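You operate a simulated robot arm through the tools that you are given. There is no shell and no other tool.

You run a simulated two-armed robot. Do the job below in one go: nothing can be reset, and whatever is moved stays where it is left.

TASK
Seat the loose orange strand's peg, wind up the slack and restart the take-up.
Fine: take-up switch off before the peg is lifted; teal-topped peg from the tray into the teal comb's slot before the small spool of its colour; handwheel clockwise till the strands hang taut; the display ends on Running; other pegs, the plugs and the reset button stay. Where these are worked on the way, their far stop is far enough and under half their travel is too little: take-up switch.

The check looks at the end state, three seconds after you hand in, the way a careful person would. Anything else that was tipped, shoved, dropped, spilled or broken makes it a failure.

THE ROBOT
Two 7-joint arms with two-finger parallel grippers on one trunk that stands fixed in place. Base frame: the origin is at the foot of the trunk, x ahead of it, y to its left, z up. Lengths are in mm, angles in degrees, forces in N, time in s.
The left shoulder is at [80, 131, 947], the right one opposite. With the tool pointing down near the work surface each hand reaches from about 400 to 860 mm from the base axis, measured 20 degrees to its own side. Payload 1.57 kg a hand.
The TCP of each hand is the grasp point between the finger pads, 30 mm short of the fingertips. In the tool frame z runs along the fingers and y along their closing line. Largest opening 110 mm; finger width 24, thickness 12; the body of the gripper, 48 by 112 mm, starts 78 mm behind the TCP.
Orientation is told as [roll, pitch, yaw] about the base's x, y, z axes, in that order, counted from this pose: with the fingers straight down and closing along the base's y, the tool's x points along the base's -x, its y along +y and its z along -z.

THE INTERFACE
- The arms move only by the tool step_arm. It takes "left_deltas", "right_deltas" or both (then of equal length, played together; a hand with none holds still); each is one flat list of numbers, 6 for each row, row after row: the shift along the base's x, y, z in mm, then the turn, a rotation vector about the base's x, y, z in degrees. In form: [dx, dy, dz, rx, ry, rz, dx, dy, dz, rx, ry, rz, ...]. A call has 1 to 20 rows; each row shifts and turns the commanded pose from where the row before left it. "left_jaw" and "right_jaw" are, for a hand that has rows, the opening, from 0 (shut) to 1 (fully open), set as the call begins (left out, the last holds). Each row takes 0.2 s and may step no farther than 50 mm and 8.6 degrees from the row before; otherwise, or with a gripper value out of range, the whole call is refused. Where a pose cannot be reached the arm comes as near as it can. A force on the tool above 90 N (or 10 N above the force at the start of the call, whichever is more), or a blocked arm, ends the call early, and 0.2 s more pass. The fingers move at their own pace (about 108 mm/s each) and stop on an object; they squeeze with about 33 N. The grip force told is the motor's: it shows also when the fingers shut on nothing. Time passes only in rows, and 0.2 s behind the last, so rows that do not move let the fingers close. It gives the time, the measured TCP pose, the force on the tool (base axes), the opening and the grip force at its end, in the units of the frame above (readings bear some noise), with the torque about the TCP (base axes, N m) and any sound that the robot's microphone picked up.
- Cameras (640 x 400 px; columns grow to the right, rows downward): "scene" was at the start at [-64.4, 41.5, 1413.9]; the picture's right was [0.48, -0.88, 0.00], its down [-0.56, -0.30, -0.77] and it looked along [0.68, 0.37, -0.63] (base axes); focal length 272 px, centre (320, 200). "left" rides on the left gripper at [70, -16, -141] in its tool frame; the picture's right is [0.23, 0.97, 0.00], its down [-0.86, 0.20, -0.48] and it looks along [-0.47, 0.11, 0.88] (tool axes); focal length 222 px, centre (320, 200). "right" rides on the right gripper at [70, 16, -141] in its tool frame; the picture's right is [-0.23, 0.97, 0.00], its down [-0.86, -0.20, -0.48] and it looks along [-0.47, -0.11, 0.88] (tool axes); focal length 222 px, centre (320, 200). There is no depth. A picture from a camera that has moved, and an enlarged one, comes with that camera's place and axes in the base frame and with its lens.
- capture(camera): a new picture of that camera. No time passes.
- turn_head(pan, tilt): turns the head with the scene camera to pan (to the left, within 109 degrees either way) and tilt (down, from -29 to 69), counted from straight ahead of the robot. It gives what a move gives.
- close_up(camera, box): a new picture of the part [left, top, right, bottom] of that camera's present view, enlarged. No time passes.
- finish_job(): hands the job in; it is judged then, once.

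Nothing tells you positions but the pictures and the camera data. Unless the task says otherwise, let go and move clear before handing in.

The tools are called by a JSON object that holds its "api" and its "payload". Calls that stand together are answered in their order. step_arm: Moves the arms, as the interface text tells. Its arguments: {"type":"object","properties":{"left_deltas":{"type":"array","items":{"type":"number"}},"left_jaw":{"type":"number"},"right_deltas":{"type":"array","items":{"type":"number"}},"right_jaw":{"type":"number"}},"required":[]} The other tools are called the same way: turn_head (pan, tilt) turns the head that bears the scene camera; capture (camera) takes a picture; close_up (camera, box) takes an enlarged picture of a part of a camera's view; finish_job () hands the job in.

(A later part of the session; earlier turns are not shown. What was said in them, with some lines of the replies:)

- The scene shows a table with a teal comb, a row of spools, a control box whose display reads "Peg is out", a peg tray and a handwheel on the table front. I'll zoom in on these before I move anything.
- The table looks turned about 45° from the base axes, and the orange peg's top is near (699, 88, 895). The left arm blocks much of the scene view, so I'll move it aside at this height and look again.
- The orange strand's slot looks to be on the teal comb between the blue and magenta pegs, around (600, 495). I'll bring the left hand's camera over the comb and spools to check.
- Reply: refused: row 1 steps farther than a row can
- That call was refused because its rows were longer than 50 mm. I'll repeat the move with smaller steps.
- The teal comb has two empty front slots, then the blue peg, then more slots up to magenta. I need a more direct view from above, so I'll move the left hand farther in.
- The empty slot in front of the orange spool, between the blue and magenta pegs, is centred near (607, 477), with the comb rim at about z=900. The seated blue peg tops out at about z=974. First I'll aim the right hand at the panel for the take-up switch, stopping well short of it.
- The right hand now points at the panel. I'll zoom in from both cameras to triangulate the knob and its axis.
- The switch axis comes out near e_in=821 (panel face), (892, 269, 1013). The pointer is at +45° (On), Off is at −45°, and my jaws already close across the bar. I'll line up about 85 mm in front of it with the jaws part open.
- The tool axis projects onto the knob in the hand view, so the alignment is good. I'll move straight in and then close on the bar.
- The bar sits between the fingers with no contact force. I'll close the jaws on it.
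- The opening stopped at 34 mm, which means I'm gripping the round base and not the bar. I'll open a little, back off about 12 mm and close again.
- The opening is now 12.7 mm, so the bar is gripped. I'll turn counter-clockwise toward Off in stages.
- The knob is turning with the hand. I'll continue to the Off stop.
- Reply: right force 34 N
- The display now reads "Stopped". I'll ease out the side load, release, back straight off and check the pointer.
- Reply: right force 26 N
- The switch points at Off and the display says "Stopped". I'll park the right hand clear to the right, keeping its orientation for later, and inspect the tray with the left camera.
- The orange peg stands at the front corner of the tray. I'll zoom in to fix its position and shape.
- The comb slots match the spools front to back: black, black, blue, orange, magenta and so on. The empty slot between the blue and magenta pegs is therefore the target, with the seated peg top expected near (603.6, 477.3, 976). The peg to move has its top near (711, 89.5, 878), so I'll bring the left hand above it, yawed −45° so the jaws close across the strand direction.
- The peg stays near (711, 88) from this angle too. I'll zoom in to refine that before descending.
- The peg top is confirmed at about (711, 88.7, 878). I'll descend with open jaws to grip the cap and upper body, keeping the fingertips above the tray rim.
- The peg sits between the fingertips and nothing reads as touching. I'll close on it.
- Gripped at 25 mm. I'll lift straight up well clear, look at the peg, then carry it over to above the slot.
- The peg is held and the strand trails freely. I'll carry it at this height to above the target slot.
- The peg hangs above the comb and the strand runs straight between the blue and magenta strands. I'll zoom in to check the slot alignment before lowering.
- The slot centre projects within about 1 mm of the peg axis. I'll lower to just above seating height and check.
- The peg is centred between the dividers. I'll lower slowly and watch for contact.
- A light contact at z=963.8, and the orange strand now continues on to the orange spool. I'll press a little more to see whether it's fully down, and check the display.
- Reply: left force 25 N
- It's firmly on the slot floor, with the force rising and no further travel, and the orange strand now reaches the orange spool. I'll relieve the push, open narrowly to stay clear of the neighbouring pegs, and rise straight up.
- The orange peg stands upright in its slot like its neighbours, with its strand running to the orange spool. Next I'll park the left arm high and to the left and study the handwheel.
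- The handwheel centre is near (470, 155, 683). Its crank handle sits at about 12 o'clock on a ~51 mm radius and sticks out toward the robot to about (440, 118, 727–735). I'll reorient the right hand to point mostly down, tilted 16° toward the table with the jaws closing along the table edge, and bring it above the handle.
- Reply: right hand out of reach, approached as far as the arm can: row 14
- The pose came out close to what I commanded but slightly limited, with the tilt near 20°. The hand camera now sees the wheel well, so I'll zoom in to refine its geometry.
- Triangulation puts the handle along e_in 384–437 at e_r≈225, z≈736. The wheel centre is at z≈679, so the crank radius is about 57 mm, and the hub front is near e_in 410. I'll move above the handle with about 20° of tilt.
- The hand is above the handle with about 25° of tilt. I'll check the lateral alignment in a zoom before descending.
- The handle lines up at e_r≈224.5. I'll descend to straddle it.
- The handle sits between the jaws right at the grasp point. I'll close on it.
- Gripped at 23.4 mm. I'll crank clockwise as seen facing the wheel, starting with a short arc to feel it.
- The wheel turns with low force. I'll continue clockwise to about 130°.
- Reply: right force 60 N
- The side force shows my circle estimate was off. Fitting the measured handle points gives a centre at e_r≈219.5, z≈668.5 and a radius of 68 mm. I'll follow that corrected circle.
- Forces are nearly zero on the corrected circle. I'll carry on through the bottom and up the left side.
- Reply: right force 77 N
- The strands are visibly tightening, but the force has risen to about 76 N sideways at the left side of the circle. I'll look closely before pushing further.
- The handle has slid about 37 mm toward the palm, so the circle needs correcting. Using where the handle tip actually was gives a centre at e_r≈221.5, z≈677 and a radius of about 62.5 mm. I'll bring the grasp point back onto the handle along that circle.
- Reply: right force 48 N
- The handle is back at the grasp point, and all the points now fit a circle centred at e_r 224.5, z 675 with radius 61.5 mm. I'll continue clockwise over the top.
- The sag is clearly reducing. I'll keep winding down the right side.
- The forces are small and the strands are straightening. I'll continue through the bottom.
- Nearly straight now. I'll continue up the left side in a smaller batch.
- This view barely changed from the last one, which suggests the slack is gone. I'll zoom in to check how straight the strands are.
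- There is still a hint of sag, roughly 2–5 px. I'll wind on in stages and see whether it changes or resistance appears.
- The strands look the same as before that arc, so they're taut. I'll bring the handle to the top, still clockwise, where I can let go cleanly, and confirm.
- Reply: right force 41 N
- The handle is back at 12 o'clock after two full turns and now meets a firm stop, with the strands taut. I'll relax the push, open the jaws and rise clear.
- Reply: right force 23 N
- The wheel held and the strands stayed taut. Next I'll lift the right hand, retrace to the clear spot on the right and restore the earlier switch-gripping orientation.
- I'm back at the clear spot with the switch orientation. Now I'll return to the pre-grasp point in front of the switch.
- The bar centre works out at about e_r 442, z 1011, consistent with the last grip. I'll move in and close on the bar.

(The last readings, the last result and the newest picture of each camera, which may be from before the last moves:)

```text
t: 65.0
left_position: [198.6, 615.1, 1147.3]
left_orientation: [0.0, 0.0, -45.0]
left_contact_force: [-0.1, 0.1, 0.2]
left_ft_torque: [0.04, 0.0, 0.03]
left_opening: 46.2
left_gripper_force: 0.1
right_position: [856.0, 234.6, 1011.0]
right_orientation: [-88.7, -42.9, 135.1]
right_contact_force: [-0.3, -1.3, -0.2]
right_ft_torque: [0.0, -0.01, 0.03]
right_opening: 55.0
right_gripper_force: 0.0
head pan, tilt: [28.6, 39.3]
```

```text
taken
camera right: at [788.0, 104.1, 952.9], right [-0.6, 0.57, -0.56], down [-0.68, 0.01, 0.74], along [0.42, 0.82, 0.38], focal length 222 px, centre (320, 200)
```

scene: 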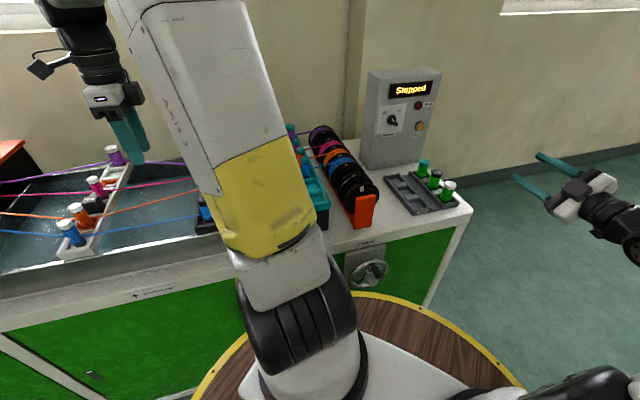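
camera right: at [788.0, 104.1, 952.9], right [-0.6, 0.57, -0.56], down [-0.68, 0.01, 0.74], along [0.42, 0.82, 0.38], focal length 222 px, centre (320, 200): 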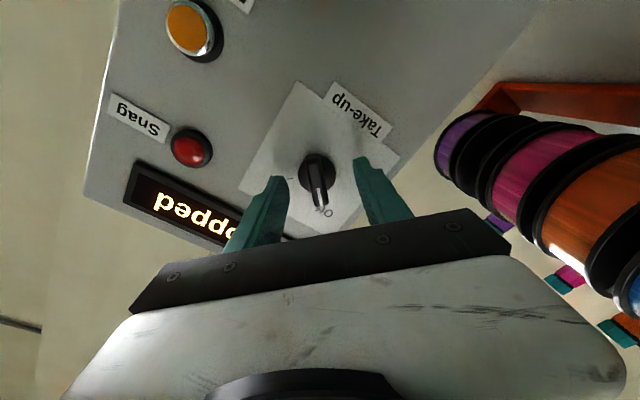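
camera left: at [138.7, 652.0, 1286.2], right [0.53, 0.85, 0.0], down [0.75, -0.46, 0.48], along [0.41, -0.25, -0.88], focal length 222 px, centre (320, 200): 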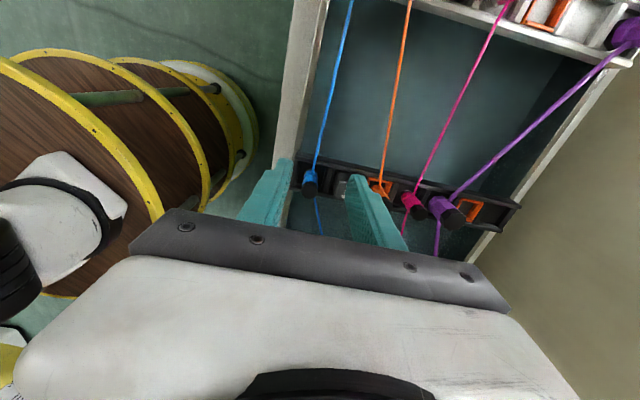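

{"api": "step_arm", "payload": {"right_deltas": [0, 0, 0, 0, 0, 0, 0, 0, 0, 0, 0, 0, 0, 0, 0, 0, 0, 0], "right_jaw": 0.0}}

```text
t: 65.8
left_position: [199.0, 613.3, 1146.8]
left_orientation: [0.1, 0.0, -45.1]
left_contact_force: [0.8, 0.2, -0.3]
left_ft_torque: [0.0, -0.01, 0.01]
left_opening: 46.2
left_gripper_force: 0.0
right_position: [857.6, 232.9, 1012.9]
right_orientation: [-89.2, -42.9, 135.2]
right_contact_force: [14.9, -0.5, 9.6]
right_ft_torque: [0.52, 0.46, -0.78]
right_opening: 13.8
right_gripper_force: 30.3
head pan, tilt: [28.6, 39.3]
```

The bar is gripped at 13.8 mm. I'll turn clockwise to On.

{"api": "step_arm", "payload": {"right_deltas": [-0.25, 0.25, 0, 5.6, 5.6, 0, -0.25, 0.25, 0, 5.6, 5.6, 0, -0.25, 0.25, 0, 5.6, 5.6, 0, -0.25, 0.25, 0, 5.6, 5.6, 0, -0.25, 0.25, 0, 5.6, 5.6, 0, -0.25, 0.25, 0, 5.6, 5.6, 0, -0.25, 0.25, 0, 5.6, 5.6, 0, -0.25, 0.25, 0, 5.6, 5.6, 0, -0.25, 0.25, 0, 5.6, 5.6, 0, -0.25, 0.25, 0, 5.6, 5.6, 0, -0.25, 0.25, 0, 5.6, 5.6, 0]}}

{"api": "close_up", "payload": {"camera": "scene", "box": [350, 60, 510, 160]}}

{"api": "capture", "payload": {"camera": "right"}}

```text
t: 68.2
left_position: [199.0, 613.5, 1146.7]
left_orientation: [0.0, 0.1, -45.0]
left_contact_force: [0.4, 0.8, 0.0]
left_ft_torque: [-0.03, 0.0, 0.02]
left_opening: 46.2
left_gripper_force: 0.1
right_position: [854.9, 236.4, 1012.9]
right_orientation: [91.5, -49.9, -45.2]
right_contact_force: [17.2, -1.1, 13.7]
right_ft_torque: [0.3, -0.2, -0.65]
right_opening: 13.3
right_gripper_force: 29.8
head pan, tilt: [28.6, 39.3]
```

```text
4.00 times, centred on (430, 110) of scene
camera zoom: at [-64.2, 41.3, 1413.9], right [0.48, -0.88, 0.0], down [-0.56, -0.3, -0.77], along [0.68, 0.37, -0.63], focal length 1087 px, centre (-120, 560)
```

zoom: 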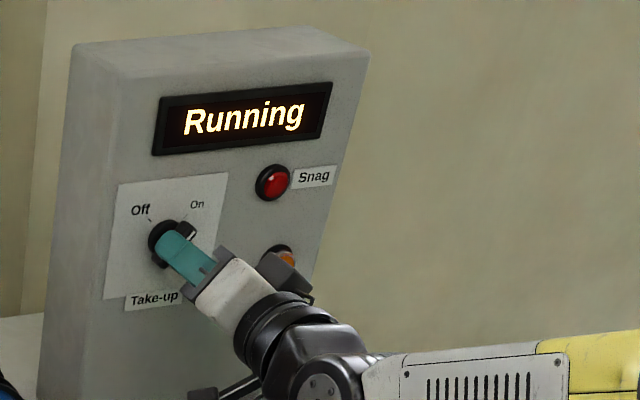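

```text
taken
camera right: at [717.7, 174.3, 965.8], right [-0.44, 0.41, 0.8], down [0.17, -0.84, 0.52], along [0.88, 0.36, 0.3], focal length 222 px, centre (320, 200)
```

right: 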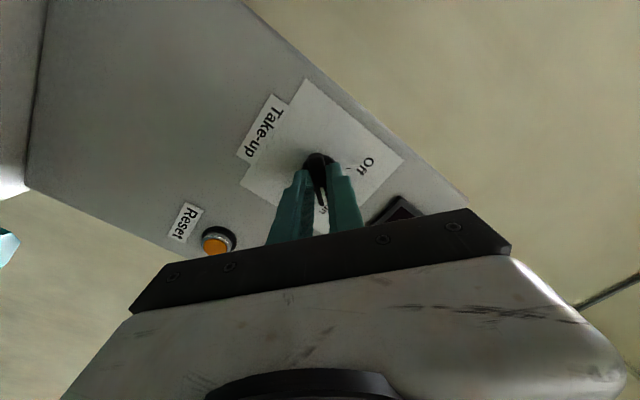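

The display shows "Running". I'll finish the last few degrees to the stop, then release and back straight off.

{"api": "step_arm", "payload": {"right_deltas": [0, 0, 0, 3.8, 3.8, 0, 0, 0, 0, 0, 0, 0]}}

{"api": "step_arm", "payload": {"right_deltas": [0, 0, 0, 0, 0, 0, 0, 0, 0, 0, 0, 0, -10, -10, 0, 0, 0, 0, -20, -20, 0, 0, 0, 0, -30, -30, 0, 0, 0, 0, -30, -30, 0, 0, 0, 0], "right_jaw": 0.45}}

{"api": "close_up", "payload": {"camera": "scene", "box": [350, 60, 510, 160]}}

{"api": "capture", "payload": {"camera": "right"}}

```text
t: 68.8
left_position: [198.2, 614.0, 1146.1]
left_orientation: [0.0, -0.1, -45.0]
left_contact_force: [0.8, -0.5, -0.9]
left_ft_torque: [0.0, -0.03, 0.01]
left_opening: 46.3
left_gripper_force: 0.0
right_position: [853.8, 236.2, 1012.8]
right_orientation: [91.4, -44.7, -45.3]
right_contact_force: [16.0, -0.2, 15.4]
right_ft_torque: [-0.16, -0.38, -0.43]
right_opening: 13.0
right_gripper_force: 30.0
head pan, tilt: [28.6, 39.3]
```

```text
t: 70.2
left_position: [198.8, 614.6, 1145.6]
left_orientation: [0.0, 0.0, -45.0]
left_contact_force: [0.6, 0.2, 0.0]
left_ft_torque: [-0.03, -0.02, 0.03]
left_opening: 46.3
left_gripper_force: 0.1
right_position: [763.9, 144.4, 1010.3]
right_orientation: [91.3, -44.6, -44.9]
right_contact_force: [0.0, 0.5, 0.3]
right_ft_torque: [-0.01, 0.0, -0.04]
right_opening: 49.4
right_gripper_force: 0.1
head pan, tilt: [28.6, 39.3]
```

```text
4.00 times, centred on (430, 110) of scene
camera zoom: at [-64.2, 41.8, 1413.9], right [0.48, -0.88, 0.0], down [-0.56, -0.3, -0.77], along [0.68, 0.37, -0.63], focal length 1087 px, centre (-120, 560)
```

zoom: 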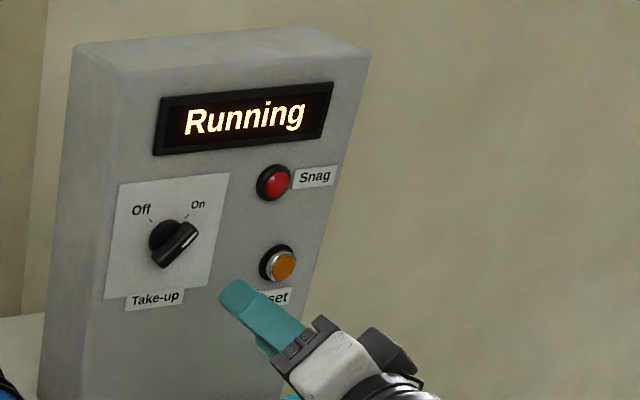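

```text
taken
camera right: at [622.9, 87.4, 970.8], right [-0.39, 0.35, 0.85], down [0.2, -0.87, 0.45], along [0.9, 0.34, 0.26], focal length 222 px, centre (320, 200)
```

right: 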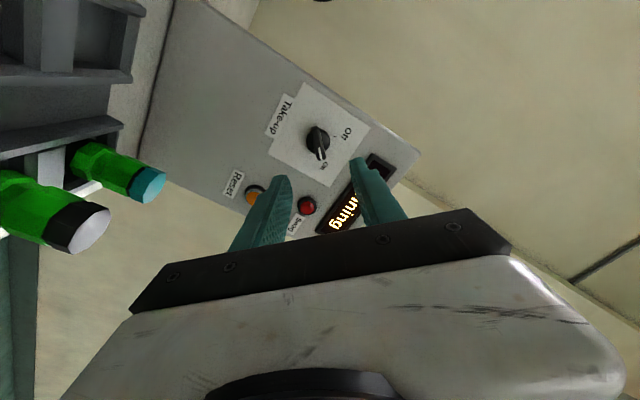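

The switch is at On and the display reads "Running". I'll park the right hand clear again and do a final check of the whole scene, including the comb from the left camera.

{"api": "step_arm", "payload": {"right_deltas": [-15, -37, 6, 0, 0, 0, -15, -37, 6, 0, 0, 0, -15, -37, 6, 0, 0, 0, -15, -37, 6, 0, 0, 0, -15, -37, 6, 0, 0, 0, -15, -37, 6, 0, 0, 0, -15, -37, 6, 0, 0, 0, -15, -37, 6, 0, 0, 0]}}

{"api": "step_arm", "payload": {"left_deltas": [44, -14, 0, 0, 0, 0, 44, -14, 0, 0, 0, 0, 44, -14, 0, 0, 0, 0, 44, -14, 0, 0, 0, 0, 44, -14, 0, 0, 0, 0, 44, -14, 0, 0, 0, 0, 44, -14, 0, 0, 0, 0, 44, -14, 0, 0, 0, 0]}}

{"api": "capture", "payload": {"camera": "scene"}}

{"api": "capture", "payload": {"camera": "left"}}

{"api": "close_up", "payload": {"camera": "scene", "box": [0, 120, 240, 270]}}

{"api": "close_up", "payload": {"camera": "scene", "box": [300, 60, 480, 220]}}

```text
t: 72.0
left_position: [198.0, 614.0, 1146.0]
left_orientation: [0.0, 0.0, -44.9]
left_contact_force: [0.6, 0.7, 0.0]
left_ft_torque: [0.01, 0.03, 0.0]
left_opening: 46.0
left_gripper_force: 0.1
right_position: [644.1, -150.1, 1057.7]
right_orientation: [91.3, -44.7, -45.0]
right_contact_force: [-0.4, 0.0, 0.1]
right_ft_torque: [0.0, 0.03, -0.03]
right_opening: 49.5
right_gripper_force: 0.0
head pan, tilt: [28.6, 39.3]
```

```text
t: 73.8
left_position: [550.6, 503.1, 1146.6]
left_orientation: [0.0, 0.0, -44.9]
left_contact_force: [-0.4, -1.3, 0.3]
left_ft_torque: [-0.02, -0.05, 0.01]
left_opening: 46.4
left_gripper_force: 0.0
right_position: [645.0, -150.5, 1058.5]
right_orientation: [91.3, -44.7, -45.0]
right_contact_force: [-0.4, -0.9, 0.5]
right_ft_torque: [-0.04, -0.01, 0.02]
right_opening: 49.5
right_gripper_force: 0.1
head pan, tilt: [28.6, 39.3]
```

```text
taken
```

scene: 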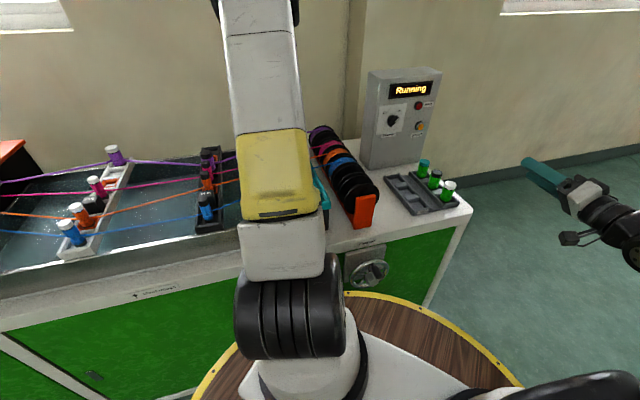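

```text
taken
camera left: at [490.0, 540.2, 1287.6], right [0.53, 0.85, 0.0], down [0.75, -0.46, 0.48], along [0.41, -0.25, -0.88], focal length 222 px, centre (320, 200)
```

left: 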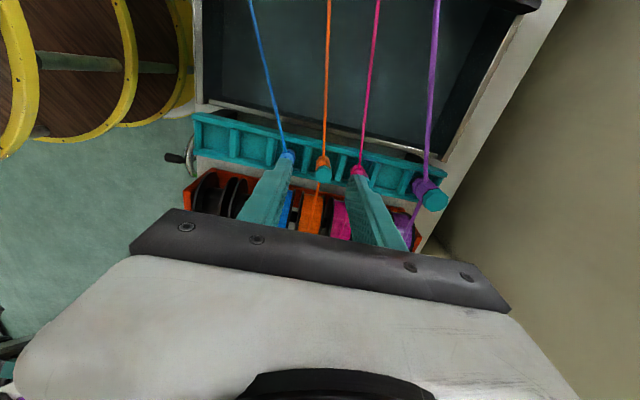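

```text
2.67 times, centred on (120, 195) of scene
camera zoom: at [-64.9, 41.5, 1413.9], right [0.48, -0.88, 0.0], down [-0.56, -0.3, -0.77], along [0.68, 0.37, -0.63], focal length 724 px, centre (853, 213)
```

zoom: 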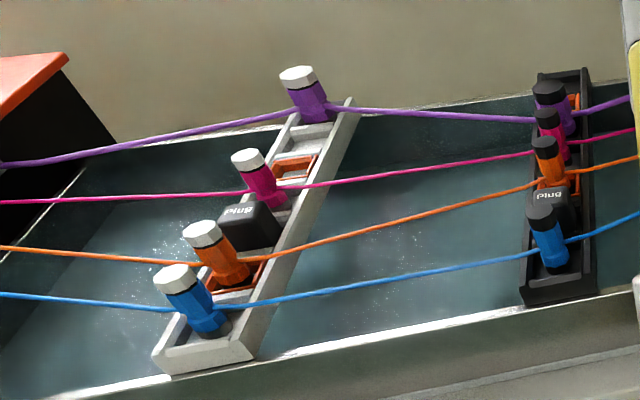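

```text
2.50 times, centred on (390, 140) of scene
camera zoom: at [-64.9, 41.5, 1413.9], right [0.48, -0.88, 0.0], down [-0.56, -0.3, -0.77], along [0.68, 0.37, -0.63], focal length 679 px, centre (145, 350)
```

zoom: 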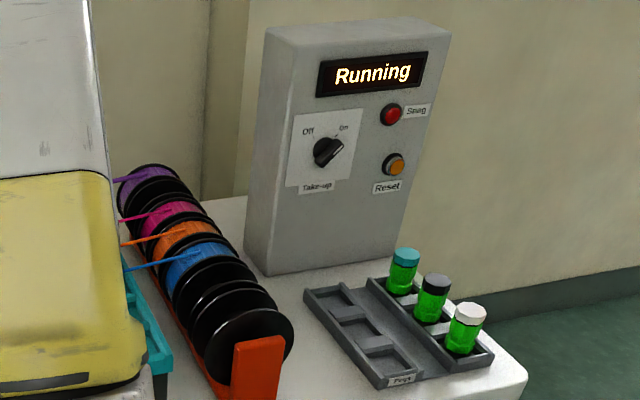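

Everything checks out: the orange peg is upright in its slot, the strands are taut, the switch is at On and the display reads "Running". The other pegs, plugs and the reset button are untouched. I'll move the left hand clear of the table work.

{"api": "step_arm", "payload": {"left_deltas": [-44, 14, 0, 0, 0, 0, -44, 14, 0, 0, 0, 0, -44, 14, 0, 0, 0, 0, -44, 14, 0, 0, 0, 0, -44, 14, 0, 0, 0, 0, -44, 14, 0, 0, 0, 0, -44, 14, 0, 0, 0, 0, -44, 14, 0, 0, 0, 0]}}

{"api": "capture", "payload": {"camera": "scene"}}

```text
t: 75.6
left_position: [198.9, 613.1, 1146.8]
left_orientation: [0.0, 0.1, -45.1]
left_contact_force: [-0.2, 0.1, 0.3]
left_ft_torque: [-0.02, -0.01, 0.02]
left_opening: 46.3
left_gripper_force: 0.1
right_position: [644.7, -151.3, 1059.4]
right_orientation: [91.3, -44.5, -45.0]
right_contact_force: [0.6, -0.3, -0.4]
right_ft_torque: [0.01, -0.02, 0.02]
right_opening: 49.6
right_gripper_force: 0.1
head pan, tilt: [28.6, 39.3]
```

```text
taken
```

scene: 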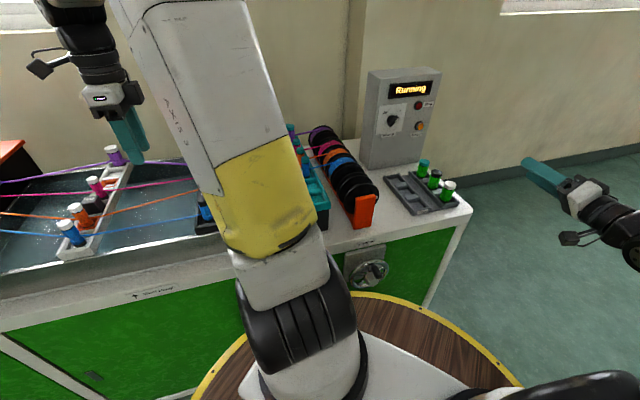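

The display still reads "Running" and both hands are clear, so I'm handing the job in.

{"api": "finish_job", "payload": {}}

```text
The job is handed in.
```

The job is handed in, with the take-up restarted and the display on "Running" in my last picture before handing in. I haven't seen the result of the check.

- **Take-up switch:** I turned it to Off before lifting the peg, and the display showed "Stopped". At the end I turned it back to the On stop.
- **Peg:** the orange strand's teal-topped peg stands upright in the teal comb's slot in front of the orange spool, between the blue and magenta pegs. Its strand runs on to the spool.
- **Slack:** I wound the handwheel two full turns clockwise until it met a firm stop. The strands look taut and stayed that way after I let go.
- **Everything else:** the other pegs, the plugs and the reset button look untouched, and I saw nothing tipped or shifted. Both hands are open and parked clear.
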